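You operate a simulated robot arm through the tools that you are given. There is no shell and no other tool. Be economical: measure what you need, move in short steps, check, and stop when the job is done.

Carry out the task below with a simulated robot arm. There is one attempt and no reset: what you move stays moved.

JOB
Put the orange socket with the smallest size on its label from the top of the steel bench on the orange gasket.
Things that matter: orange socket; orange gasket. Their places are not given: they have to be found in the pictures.

Only the result counts: the job must be done as asked and must still hold three seconds after the hand-in. Knocking over, shifting, dropping, spilling or breaking anything else fails it.

ROBOT AND FRAMES
A 7-joint arm with a two-finger parallel gripper, fixed in place. Base frame: the origin is at the foot of the arm, x ahead of it, y to its left, z up; the work surface is at about z = 0. Lengths are in cm, angles in rad, forces in N, time in s.
With the tool pointing down near the work surface it reaches from about 24 to 62 cm from the base axis. Its first joint turns from -1.152 to 1.152 rad. Payload 2.6 kg.
The TCP is the grasp point between the finger pads, 3 cm short of the fingertips. In the tool frame z runs along the fingers and y along their closing line. Largest opening 9.4 cm; finger width 2.8, thickness 1; the body of the gripper, 5 by 9.6 cm, starts 5.5 cm behind the TCP.
Orientation is told as [roll, pitch, yaw] about the base's x, y, z axes, in that order, counted from this pose: with the fingers straight down and closing along the base's y, the tool's x points along the base's -x, its y along +y and its z along -z.

CONTROLS
- The arm moves only by the tool nudge_tool. Its argument "deltas" is a list of rows, each an object (a shift or turn left out is 0, a gripper value left out holds the last) with "delta_pos": the shift along the tool's x, y, z in cm, a list of three; "yaw": the turn about the tool's z in rad. In form: [{"delta_pos": [x, y, z], "yaw": yaw}, ...]. A call has 1 to 10 rows; each row is the pose to reach, as a shift and turn from the pose commanded when the call began, along the tool's axes at that moment. "fingers" is the opening, from 0 (shut) to 1 (fully open), set as the call begins (left out, the last holds). Rows are played at 5 a second. More than 5 cm and 0.15 rad between two rows, or a gripper value outside its range, and nothing of the call is played. A pose out of reach is approached as far as the arm can. The call stops where the force on the tool passes 40 N (or 10 N more than at its start, if that is more) or the arm is blocked; 0.2 s more then pass. Each finger travels about 7.2 cm/s and halts on what it meets, pressing with about 22 N; the grip force reading is that of the motor and also rises with nothing between the fingers. The clock runs only during rows and for 0.2 s after the last one: add rows that repeat a pose to give the fingers time. It gives the time, the measured TCP pose, the force on the tool (base axes), the opening and the grip force at its end, in the units of the frame above (readings bear some noise), and new pictures: "views" is both (left out), scene, wrist or none.
- Cameras (640 x 400 px; columns grow to the right, rows downward): "scene" is fixed at [4.52, 45.64, 55.97]; the picture's right is [-0.50, -0.87, 0.00], its down [-0.57, 0.33, -0.76] and it looks along [0.65, -0.38, -0.66] (base axes); focal length 331 px, centre (320, 200). "wrist" rides on the gripper at [-3.7, 0, -5.8] in the tool frame; the picture's right is [0.00, -1.00, 0.00], its down [0.97, 0.00, -0.24] and it looks along [0.24, 0.00, 0.97] (tool axes); focal length 218 px, centre (320, 200).
- probe_pixels(camera, pixels): for up to 12 pixels [column, row] of the newest picture of that camera ("zoom" is the newest enlarged one), the place [x, y, z] in the base frame of the surface seen there, good to about 0.2 cm, but the place of the scene camera against the robot may be out by one fixed shift of up to 1.2 cm in any direction. The clock stands still meanwhile.
- zoom(camera, box): a new picture of the part [left, top, right, bottom] of that camera's present view, enlarged. The clock stands still meanwhile.
- close_job(): hands the job in; it is judged then, once.

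Keep the steps short. Do not move on a guess: measure, check each grasp and each placing, and mend mistakes. In all there are 60 turns and 170 pictures (those below and enlarged ones count). Leave the gripper open and the arm clear of the work at the hand-in unless told otherwise, and finish with a single line.

The tools are called after "Call:" by a JSON object that holds its "name" and its "arguments". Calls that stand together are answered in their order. nudge_tool: Moves the arm, as the interface text tells. Its arguments: {"type":"object","properties":{"deltas":{"type":"array","items":{"type":"object","properties":{"delta_pos":{"type":"array","items":{"type":"number"}},"yaw":{"type":"number"}}}},"fingers":{"type":"number"},"views":{"type":"string","enum":["both","scene","wrist","none"]}},"required":["deltas"]} The other tools are called the same way: probe_pixels (camera, pixels) gives the place of the surface under pixels of a picture; zoom (camera, box) takes an enlarged picture of a part of a camera's view; close_job () hands the job in.

At the start:

```text
t: 0.0
eef_pos: [37.47, 18.73, 24.25]
tcp_rot: [-0.001, 0.0, 0.0]
contact_force: [-0.3, -0.4, 0.2]
gripper_width: 9.38
gripper_force: 0.1
```

scene: 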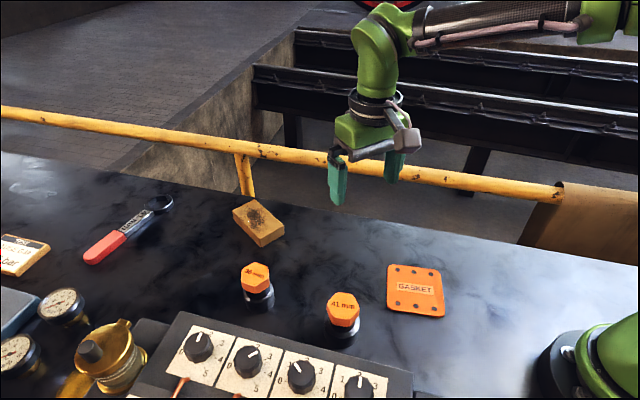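
wrist: 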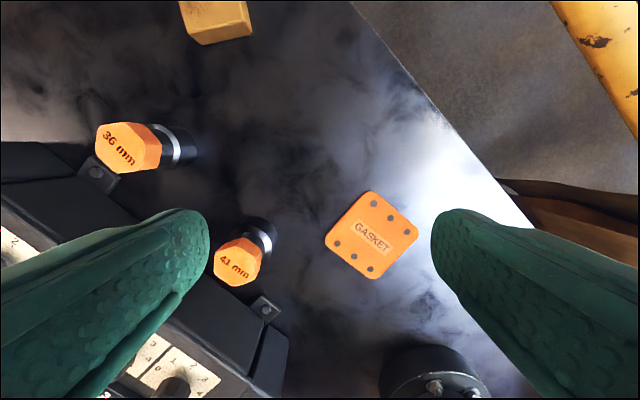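

I see two orange-topped sockets, which seem to read 36 mm and 41 mm, and the gasket. I'll zoom in to confirm the labels and probe their places.

Call:
{"name": "zoom", "arguments": {"camera": "wrist", "box": [80, 100, 300, 300]}}

Call:
{"name": "zoom", "arguments": {"camera": "scene", "box": [200, 180, 460, 370]}}

Call:
{"name": "probe_pixels", "arguments": {"camera": "wrist", "pixels": [[125, 148], [97, 130], [147, 128], [130, 172], [165, 150], [200, 150], [238, 262], [372, 235], [378, 192], [326, 240], [368, 279], [417, 233]]}}

Call:
{"name": "probe_pixels", "arguments": {"camera": "scene", "pixels": [[255, 272], [243, 268], [268, 270], [255, 290], [262, 308], [342, 305], [415, 290], [390, 267], [440, 270], [443, 316], [389, 310], [300, 300]]}}

```text
2.00 times, centred on (190, 200) of wrist
```

zoom: 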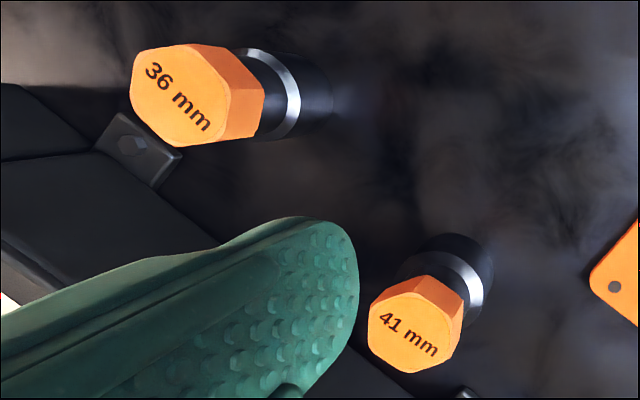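

```text
2.11 times, centred on (330, 275) of scene
```

zoom: 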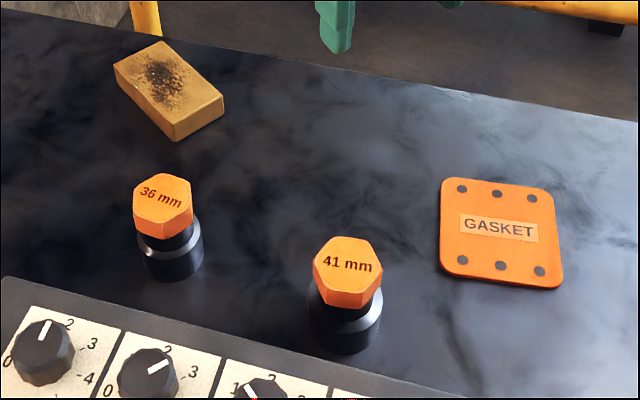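

```text
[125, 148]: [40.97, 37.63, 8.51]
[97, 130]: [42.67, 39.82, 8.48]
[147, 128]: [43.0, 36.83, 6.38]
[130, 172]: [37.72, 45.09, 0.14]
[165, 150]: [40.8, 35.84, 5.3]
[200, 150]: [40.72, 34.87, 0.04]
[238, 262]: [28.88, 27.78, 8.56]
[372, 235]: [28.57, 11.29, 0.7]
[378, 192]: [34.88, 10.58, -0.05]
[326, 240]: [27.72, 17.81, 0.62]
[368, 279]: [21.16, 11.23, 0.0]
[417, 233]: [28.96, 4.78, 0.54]
```

```text
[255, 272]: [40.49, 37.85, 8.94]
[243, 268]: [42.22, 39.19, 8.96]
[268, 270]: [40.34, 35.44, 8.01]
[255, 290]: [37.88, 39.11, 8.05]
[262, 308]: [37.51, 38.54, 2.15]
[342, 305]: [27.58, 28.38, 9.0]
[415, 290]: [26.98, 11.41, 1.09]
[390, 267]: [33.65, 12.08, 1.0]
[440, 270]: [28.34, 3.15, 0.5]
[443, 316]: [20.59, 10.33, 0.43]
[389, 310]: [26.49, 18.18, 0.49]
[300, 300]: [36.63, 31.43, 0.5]
```

The labels are confirmed: 36 mm is the smallest, with its top near (41, 37.8, 8.5). Next I'll move above it at a safe height and look down.

Call:
{"name": "nudge_tool", "arguments": {"deltas": [{"delta_pos": [-0.8, 4.5, 0]}, {"delta_pos": [-1.6, 9, 0]}, {"delta_pos": [-2.4, 13.5, 0]}, {"delta_pos": [-3.2, 17, 0]}, {"delta_pos": [-3.5, 19, 2]}, {"delta_pos": [-3.5, 19, 2]}]}}

```text
t: 1.4
eef_pos: [41.01, 37.76, 22.46]
tcp_rot: [0.0, 0.0, -0.001]
contact_force: [-0.1, -0.3, 0.4]
gripper_width: 9.39
gripper_force: 0.1
```

scene: 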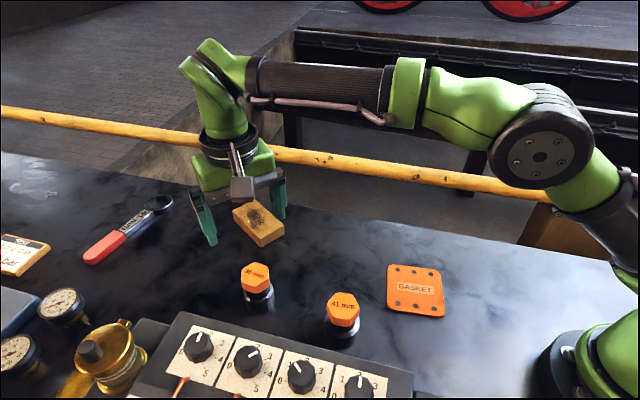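
wrist: 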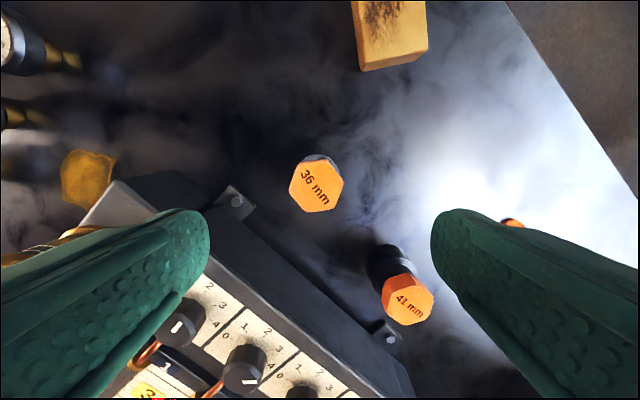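

The socket is between the fingers in the view, at (316,187). I'll zoom for the hexagon's corners and probe the box edge for clearance.

Call:
{"name": "zoom", "arguments": {"camera": "wrist", "box": [240, 140, 400, 240]}}

Call:
{"name": "probe_pixels", "arguments": {"camera": "wrist", "pixels": [[316, 187], [291, 188], [342, 183], [320, 160], [237, 200], [225, 215], [300, 285], [280, 240], [250, 235], [407, 303], [370, 330], [390, 338]]}}

```text
4.00 times, centred on (320, 190) of wrist
```

zoom: 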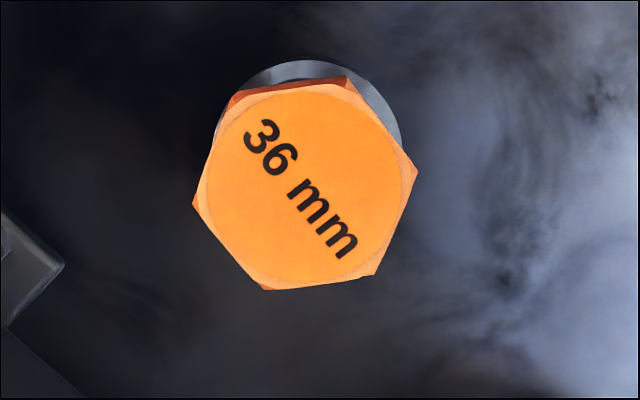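

```text
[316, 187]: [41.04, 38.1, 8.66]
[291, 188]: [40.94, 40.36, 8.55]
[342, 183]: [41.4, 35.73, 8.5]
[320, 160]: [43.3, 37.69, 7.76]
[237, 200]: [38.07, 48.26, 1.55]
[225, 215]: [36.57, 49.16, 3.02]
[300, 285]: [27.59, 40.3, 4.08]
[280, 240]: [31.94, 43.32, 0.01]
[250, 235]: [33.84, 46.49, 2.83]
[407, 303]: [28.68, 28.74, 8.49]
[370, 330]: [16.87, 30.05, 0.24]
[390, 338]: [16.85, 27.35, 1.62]
```

The hexagon's centre is near (41.05, 38.05). Its flats line up if I yaw by about +0.38, which also runs parallel to the control box. I'll probe the side profile before choosing the grip height.

Call:
{"name": "zoom", "arguments": {"camera": "scene", "box": [216, 250, 296, 300]}}

Call:
{"name": "probe_pixels", "arguments": {"camera": "scene", "pixels": [[256, 281], [256, 288], [255, 293], [258, 296], [259, 300], [260, 305], [261, 310], [244, 300], [274, 295], [242, 282], [269, 280]]}}

```text
8.00 times, centred on (256, 275) of scene
```

zoom: 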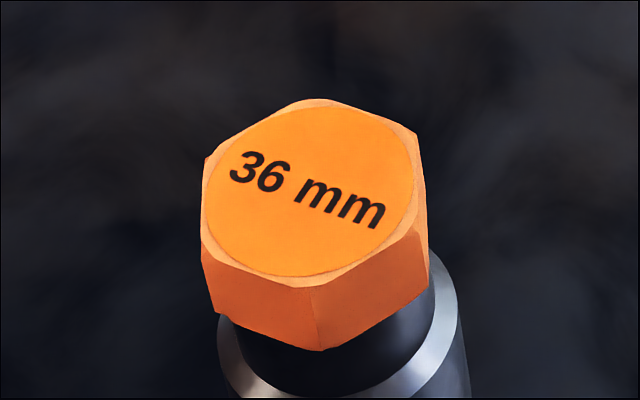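

```text
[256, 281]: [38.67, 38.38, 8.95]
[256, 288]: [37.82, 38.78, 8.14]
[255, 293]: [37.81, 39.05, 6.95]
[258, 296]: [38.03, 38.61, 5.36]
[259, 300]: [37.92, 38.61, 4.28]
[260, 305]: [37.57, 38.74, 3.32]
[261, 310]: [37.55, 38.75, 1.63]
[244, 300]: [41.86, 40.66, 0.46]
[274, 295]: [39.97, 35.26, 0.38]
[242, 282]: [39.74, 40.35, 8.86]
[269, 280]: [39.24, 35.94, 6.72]
```

The profile is a hex head at z≈6.3–8.6 above a wider round base at z≈0–4, about 5 cm across. I'll grip the base with the TCP at about z 4.5. First I'll yaw, centre and come down to z≈15.

Call:
{"name": "nudge_tool", "arguments": {"deltas": [{"delta_pos": [-0.04, 0.29, 2], "yaw": 0.13}, {"delta_pos": [-0.04, 0.29, 4], "yaw": 0.26}, {"delta_pos": [-0.04, 0.29, 7.4], "yaw": 0.38}, {"delta_pos": [-0.04, 0.29, 7.4], "yaw": 0.38}], "fingers": 1}}

Call:
{"name": "probe_pixels", "arguments": {"camera": "wrist", "pixels": [[320, 185], [320, 170], [320, 200]]}}

```text
t: 2.4
eef_pos: [40.96, 38.23, 14.91]
tcp_rot: [0.001, 0.001, -0.383]
contact_force: [-0.1, 0.1, -0.1]
gripper_width: 9.39
gripper_force: 0.1
```

scene: 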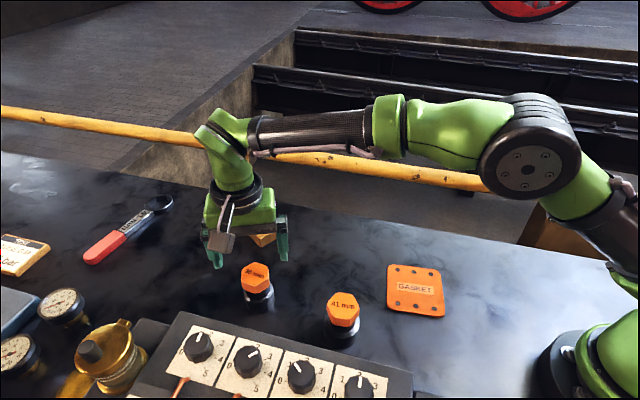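
wrist: 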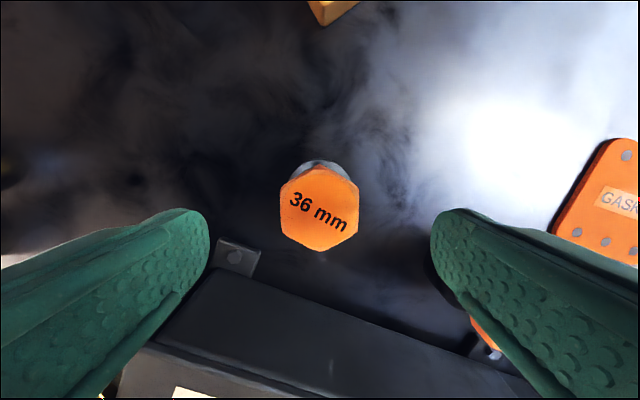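

```text
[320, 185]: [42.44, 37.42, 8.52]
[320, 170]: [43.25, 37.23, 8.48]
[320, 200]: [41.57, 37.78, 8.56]
```

The socket is centred between the fingers (column 319.5), with flats facing the pads. I'll go straight down to z≈4.5.

Call:
{"name": "nudge_tool", "arguments": {"deltas": [{"delta_pos": [-0.15, -0.05, 3]}, {"delta_pos": [-0.15, -0.05, 5.5]}, {"delta_pos": [-0.15, -0.05, 8]}, {"delta_pos": [-0.15, -0.05, 9.5]}, {"delta_pos": [-0.15, -0.05, 10.4]}, {"delta_pos": [-0.15, -0.05, 10.4]}]}}

```text
t: 3.8
eef_pos: [41.3, 38.19, 4.44]
tcp_rot: [0.002, -0.002, -0.379]
contact_force: [-0.1, 0.4, -0.6]
gripper_width: 9.4
gripper_force: 0.0
```

scene: 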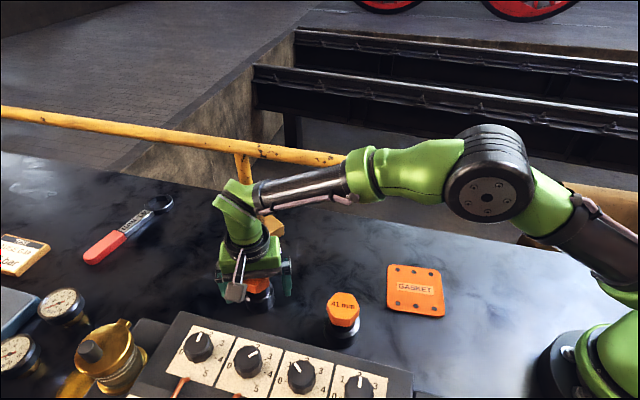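
wrist: 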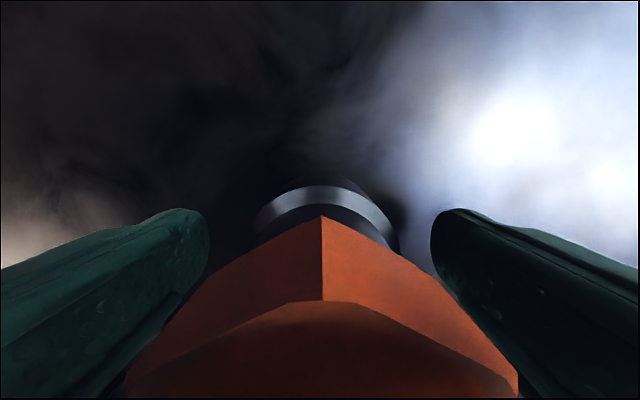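

The fingers are around the socket with no contact. I'll close and give them time.

Call:
{"name": "nudge_tool", "arguments": {"deltas": [{"delta_pos": [0, 0, 0]}, {"delta_pos": [0, 0, 0]}, {"delta_pos": [0, 0, 0]}, {"delta_pos": [0, 0, 0]}, {"delta_pos": [0, 0, 0]}], "fingers": 0, "views": "wrist"}}

```text
t: 5.0
eef_pos: [41.12, 38.14, 4.46]
tcp_rot: [0.0, 0.0, -0.379]
contact_force: [0.3, -1.1, 0.3]
gripper_width: 5.39
gripper_force: 22.2
```

wrist: 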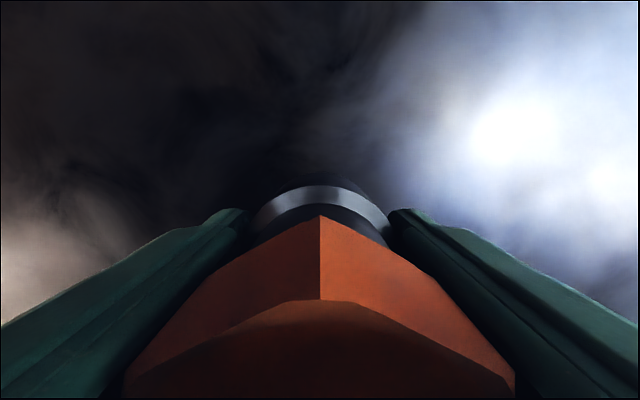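

The grip holds at 5.39 cm and 22 N on the base. I'll lift slowly.

Call:
{"name": "nudge_tool", "arguments": {"deltas": [{"delta_pos": [0, 0, -1]}, {"delta_pos": [0, 0, -3]}, {"delta_pos": [0, 0, -6]}, {"delta_pos": [0, 0, -9]}, {"delta_pos": [0, 0, -12]}, {"delta_pos": [0, 0, -14]}, {"delta_pos": [0, 0, -14]}]}}

```text
t: 6.6
eef_pos: [41.35, 37.94, 18.66]
tcp_rot: [0.0, -0.002, -0.381]
contact_force: [-0.8, 0.9, -4.3]
gripper_width: 5.4
gripper_force: 21.7
```

scene: 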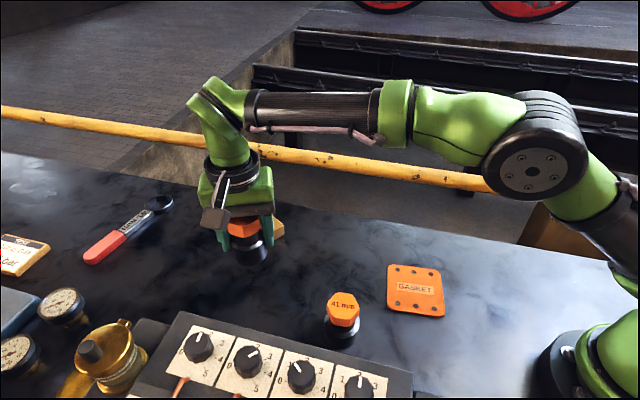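
wrist: 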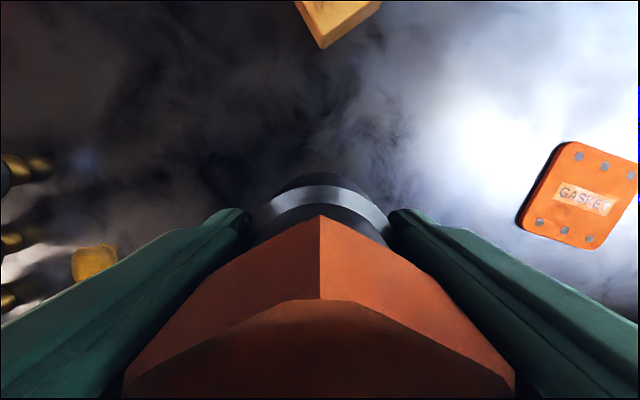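

The socket is lifted and held. The gasket's centre is about (28.4, 11.3, 0.6). I'll carry the socket there at this height, well above the 41 mm socket.

Call:
{"name": "nudge_tool", "arguments": {"deltas": [{"delta_pos": [0.25, -3.5, 0]}, {"delta_pos": [0.5, -7.2, 0]}, {"delta_pos": [0.8, -11, 0]}, {"delta_pos": [1.05, -15, 0]}, {"delta_pos": [1.3, -19, 0]}, {"delta_pos": [1.6, -23, 0]}, {"delta_pos": [1.85, -26.5, 0]}, {"delta_pos": [2.06, -29.5, 0]}, {"delta_pos": [2.06, -29.5, 0]}]}}

```text
t: 8.6
eef_pos: [28.27, 11.52, 18.68]
tcp_rot: [0.0, 0.0, -0.38]
contact_force: [-0.2, -0.2, -3.2]
gripper_width: 5.4
gripper_force: 21.9
```

scene: 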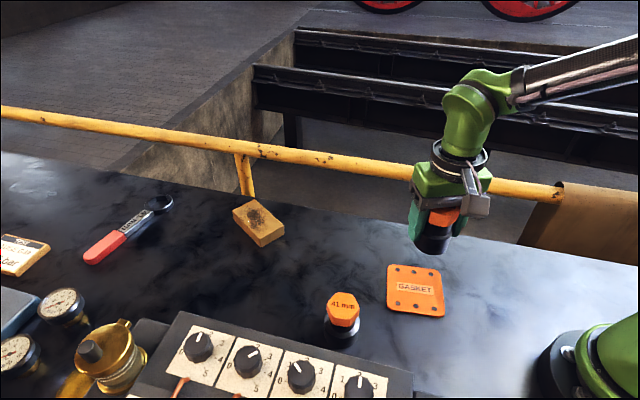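
wrist: 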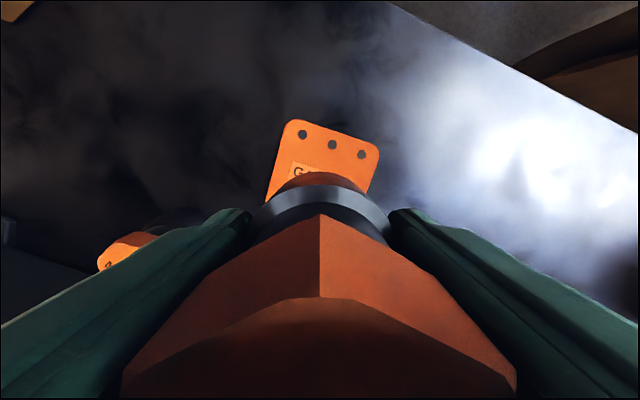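

I'm above the gasket and can see its far edge with three holes past the socket. I'll probe the visible holes and edges to refine its centre.

Call:
{"name": "probe_pixels", "arguments": {"camera": "wrist", "pixels": [[302, 134], [332, 145], [361, 155], [290, 125], [375, 152], [368, 185], [270, 192]]}}

Call:
{"name": "probe_pixels", "arguments": {"camera": "scene", "pixels": [[399, 272], [415, 274], [431, 276], [398, 303], [415, 305], [432, 307], [415, 289], [320, 303], [342, 305]]}}

Call:
{"name": "zoom", "arguments": {"camera": "scene", "box": [370, 250, 466, 320]}}

```text
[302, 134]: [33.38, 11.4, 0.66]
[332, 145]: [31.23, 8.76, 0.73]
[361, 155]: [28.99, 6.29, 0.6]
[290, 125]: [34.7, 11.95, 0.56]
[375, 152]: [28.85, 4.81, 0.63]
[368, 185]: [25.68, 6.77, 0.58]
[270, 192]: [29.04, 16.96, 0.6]
```

```text
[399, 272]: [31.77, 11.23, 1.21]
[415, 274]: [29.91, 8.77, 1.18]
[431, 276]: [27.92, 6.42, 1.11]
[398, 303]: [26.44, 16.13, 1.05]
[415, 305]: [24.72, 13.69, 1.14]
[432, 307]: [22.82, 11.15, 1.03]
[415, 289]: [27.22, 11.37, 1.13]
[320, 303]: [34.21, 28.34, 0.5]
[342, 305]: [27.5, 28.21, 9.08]
```

```text
5.71 times, centred on (418, 285) of scene
```

zoom: 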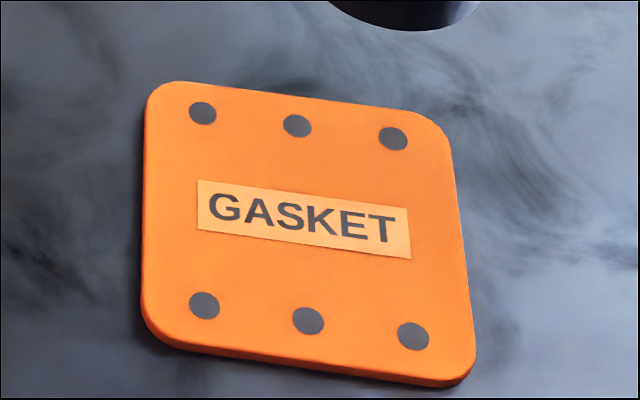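

Combining the holes puts the gasket's centre at about (28.5, 11.25) with its top at 0.63. So I should release at TCP z≈5.1. I'll correct slightly and descend to just above that.

Call:
{"name": "nudge_tool", "arguments": {"deltas": [{"delta_pos": [-0.25, -0.16, 2]}, {"delta_pos": [-0.25, -0.16, 5]}, {"delta_pos": [-0.25, -0.16, 8]}, {"delta_pos": [-0.25, -0.16, 11]}, {"delta_pos": [-0.25, -0.16, 12.5]}, {"delta_pos": [-0.25, -0.16, 13]}, {"delta_pos": [-0.25, -0.16, 13]}]}}

```text
t: 10.2
eef_pos: [28.6, 11.11, 5.54]
tcp_rot: [0.001, -0.001, -0.381]
contact_force: [-0.4, -0.5, -5.2]
gripper_width: 5.41
gripper_force: 22.1
```

scene: 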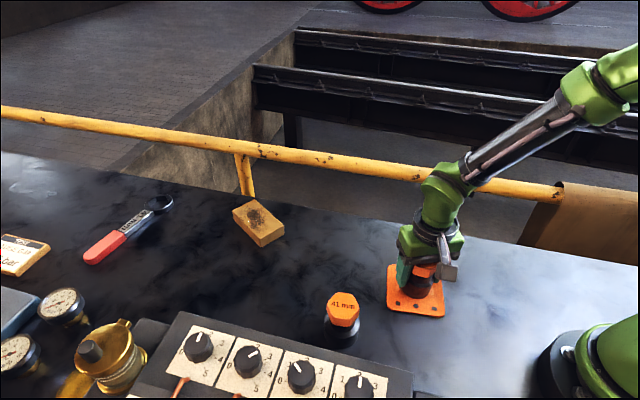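
wrist: 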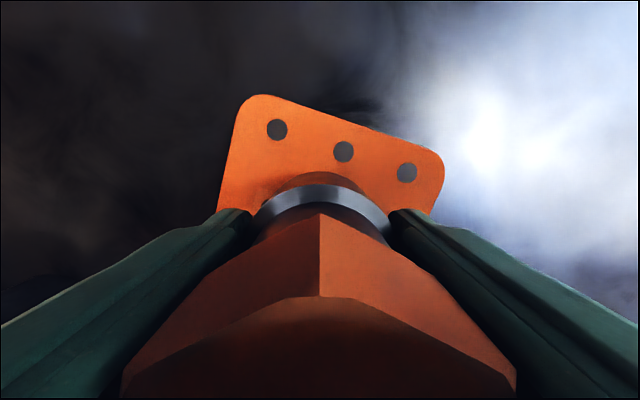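

The socket is well over the gasket, about 0.4 cm up. I'll lower it in small steps and watch the force.

Call:
{"name": "nudge_tool", "arguments": {"deltas": [{"delta_pos": [0, 0, 0.1]}, {"delta_pos": [0, 0, 0.2]}, {"delta_pos": [0, 0, 0.3]}, {"delta_pos": [0, 0, 0.4]}, {"delta_pos": [0, 0, 0.4]}], "views": "wrist"}}

```text
t: 11.4
eef_pos: [28.61, 11.26, 5.14]
tcp_rot: [-0.001, 0.0, -0.38]
contact_force: [0.5, 0.3, -4.6]
gripper_width: 5.38
gripper_force: 22.3
```

wrist: 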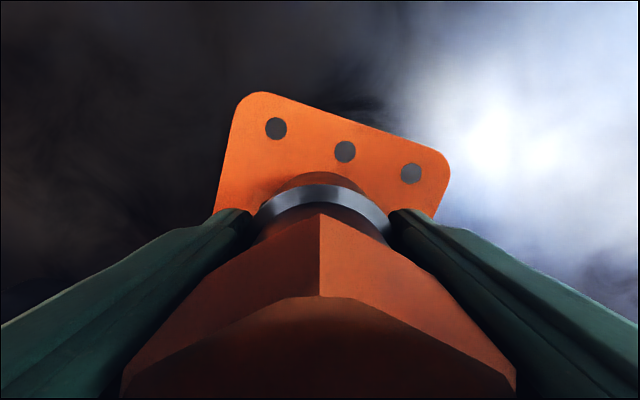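

The force is still the bare weight (-4.6 N), so there's no contact yet. I'll go a little lower.

Call:
{"name": "nudge_tool", "arguments": {"deltas": [{"delta_pos": [0, 0, 0.05]}, {"delta_pos": [0, 0, 0.1]}, {"delta_pos": [0, 0, 0.1]}], "views": "none"}}

```text
t: 12.2
eef_pos: [28.49, 11.09, 5.02]
tcp_rot: [-0.001, 0.0, -0.38]
contact_force: [-4.9, -3.3, 12.3]
gripper_width: 5.39
gripper_force: 21.7
```

It's in contact (force now +12 N), so the socket rests on the gasket. I'll ease up a hair and open.

Call:
{"name": "nudge_tool", "arguments": {"deltas": [{"delta_pos": [0, 0, -0.04]}, {"delta_pos": [0, 0, -0.04]}], "views": "none"}}

Call:
{"name": "nudge_tool", "arguments": {"deltas": [{"delta_pos": [0, 0, 0]}, {"delta_pos": [0, 0, 0]}, {"delta_pos": [0, 0, 0]}, {"delta_pos": [0, 0, 0]}], "fingers": 1}}

```text
t: 12.8
eef_pos: [28.63, 11.22, 5.05]
tcp_rot: [-0.002, 0.001, -0.382]
contact_force: [-5.5, -2.9, 14.1]
gripper_width: 5.37
gripper_force: 22.5
```

```text
t: 13.8
eef_pos: [28.58, 11.23, 5.08]
tcp_rot: [0.0, 0.001, -0.382]
contact_force: [-0.8, 0.1, -0.5]
gripper_width: 9.4
gripper_force: 0.0
```

scene: 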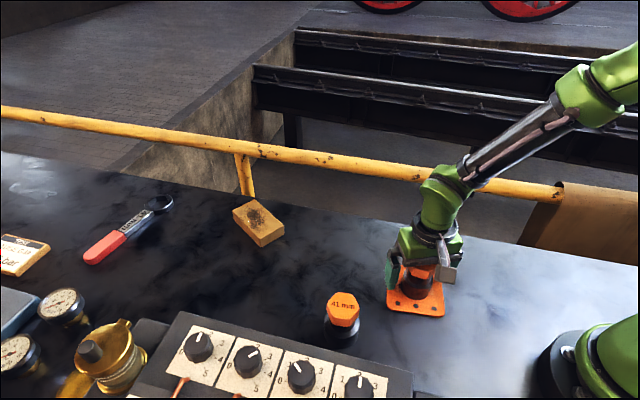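
wrist: 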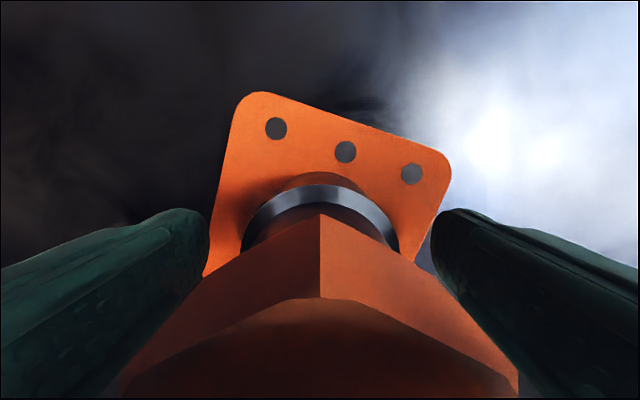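

The socket is released and stands upright. I'll rise straight up until clear.

Call:
{"name": "nudge_tool", "arguments": {"deltas": [{"delta_pos": [0, 0, -2]}, {"delta_pos": [0, 0, -5]}, {"delta_pos": [0, 0, -9]}, {"delta_pos": [0, 0, -13]}, {"delta_pos": [0, 0, -16]}, {"delta_pos": [0, 0, -16]}, {"delta_pos": [0, 0, -16]}]}}

Call:
{"name": "zoom", "arguments": {"camera": "scene", "box": [340, 230, 468, 330]}}

```text
t: 15.4
eef_pos: [28.43, 11.33, 21.15]
tcp_rot: [0.0, -0.001, -0.381]
contact_force: [1.1, 1.2, 0.4]
gripper_width: 9.38
gripper_force: 0.1
```

scene: 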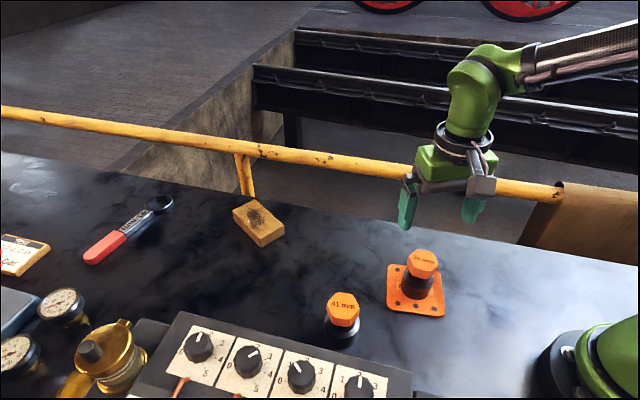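
wrist: 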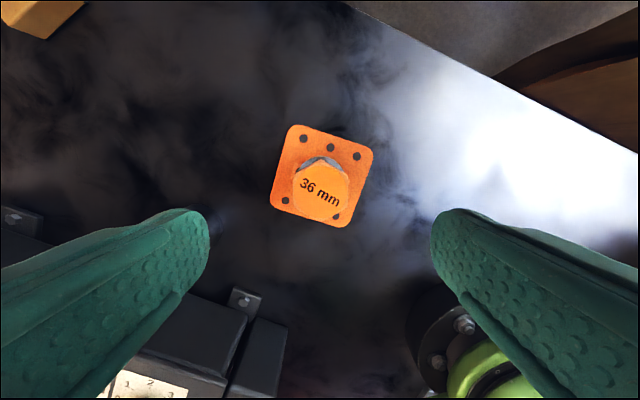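

```text
4.00 times, centred on (404, 280) of scene
```

zoom: 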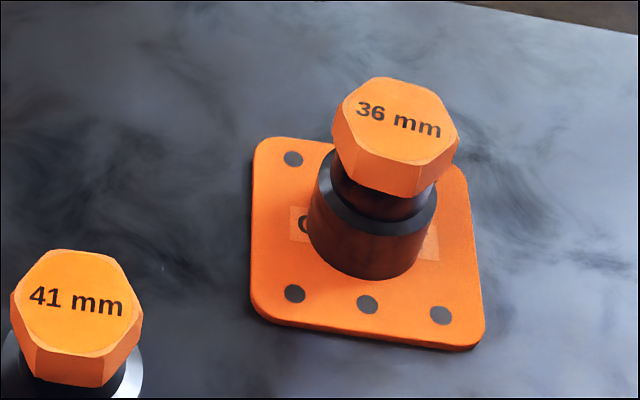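

The 36 mm socket stands upright in the middle of the gasket. Everything else is where it was, the gripper is open and the arm is clear, so I'll hand in.

Call:
{"name": "close_job", "arguments": {}}

```text
The job is handed in.
```

The 36 mm orange socket, the smallest by its label, is standing upright on the orange gasket, and the job has been handed in.
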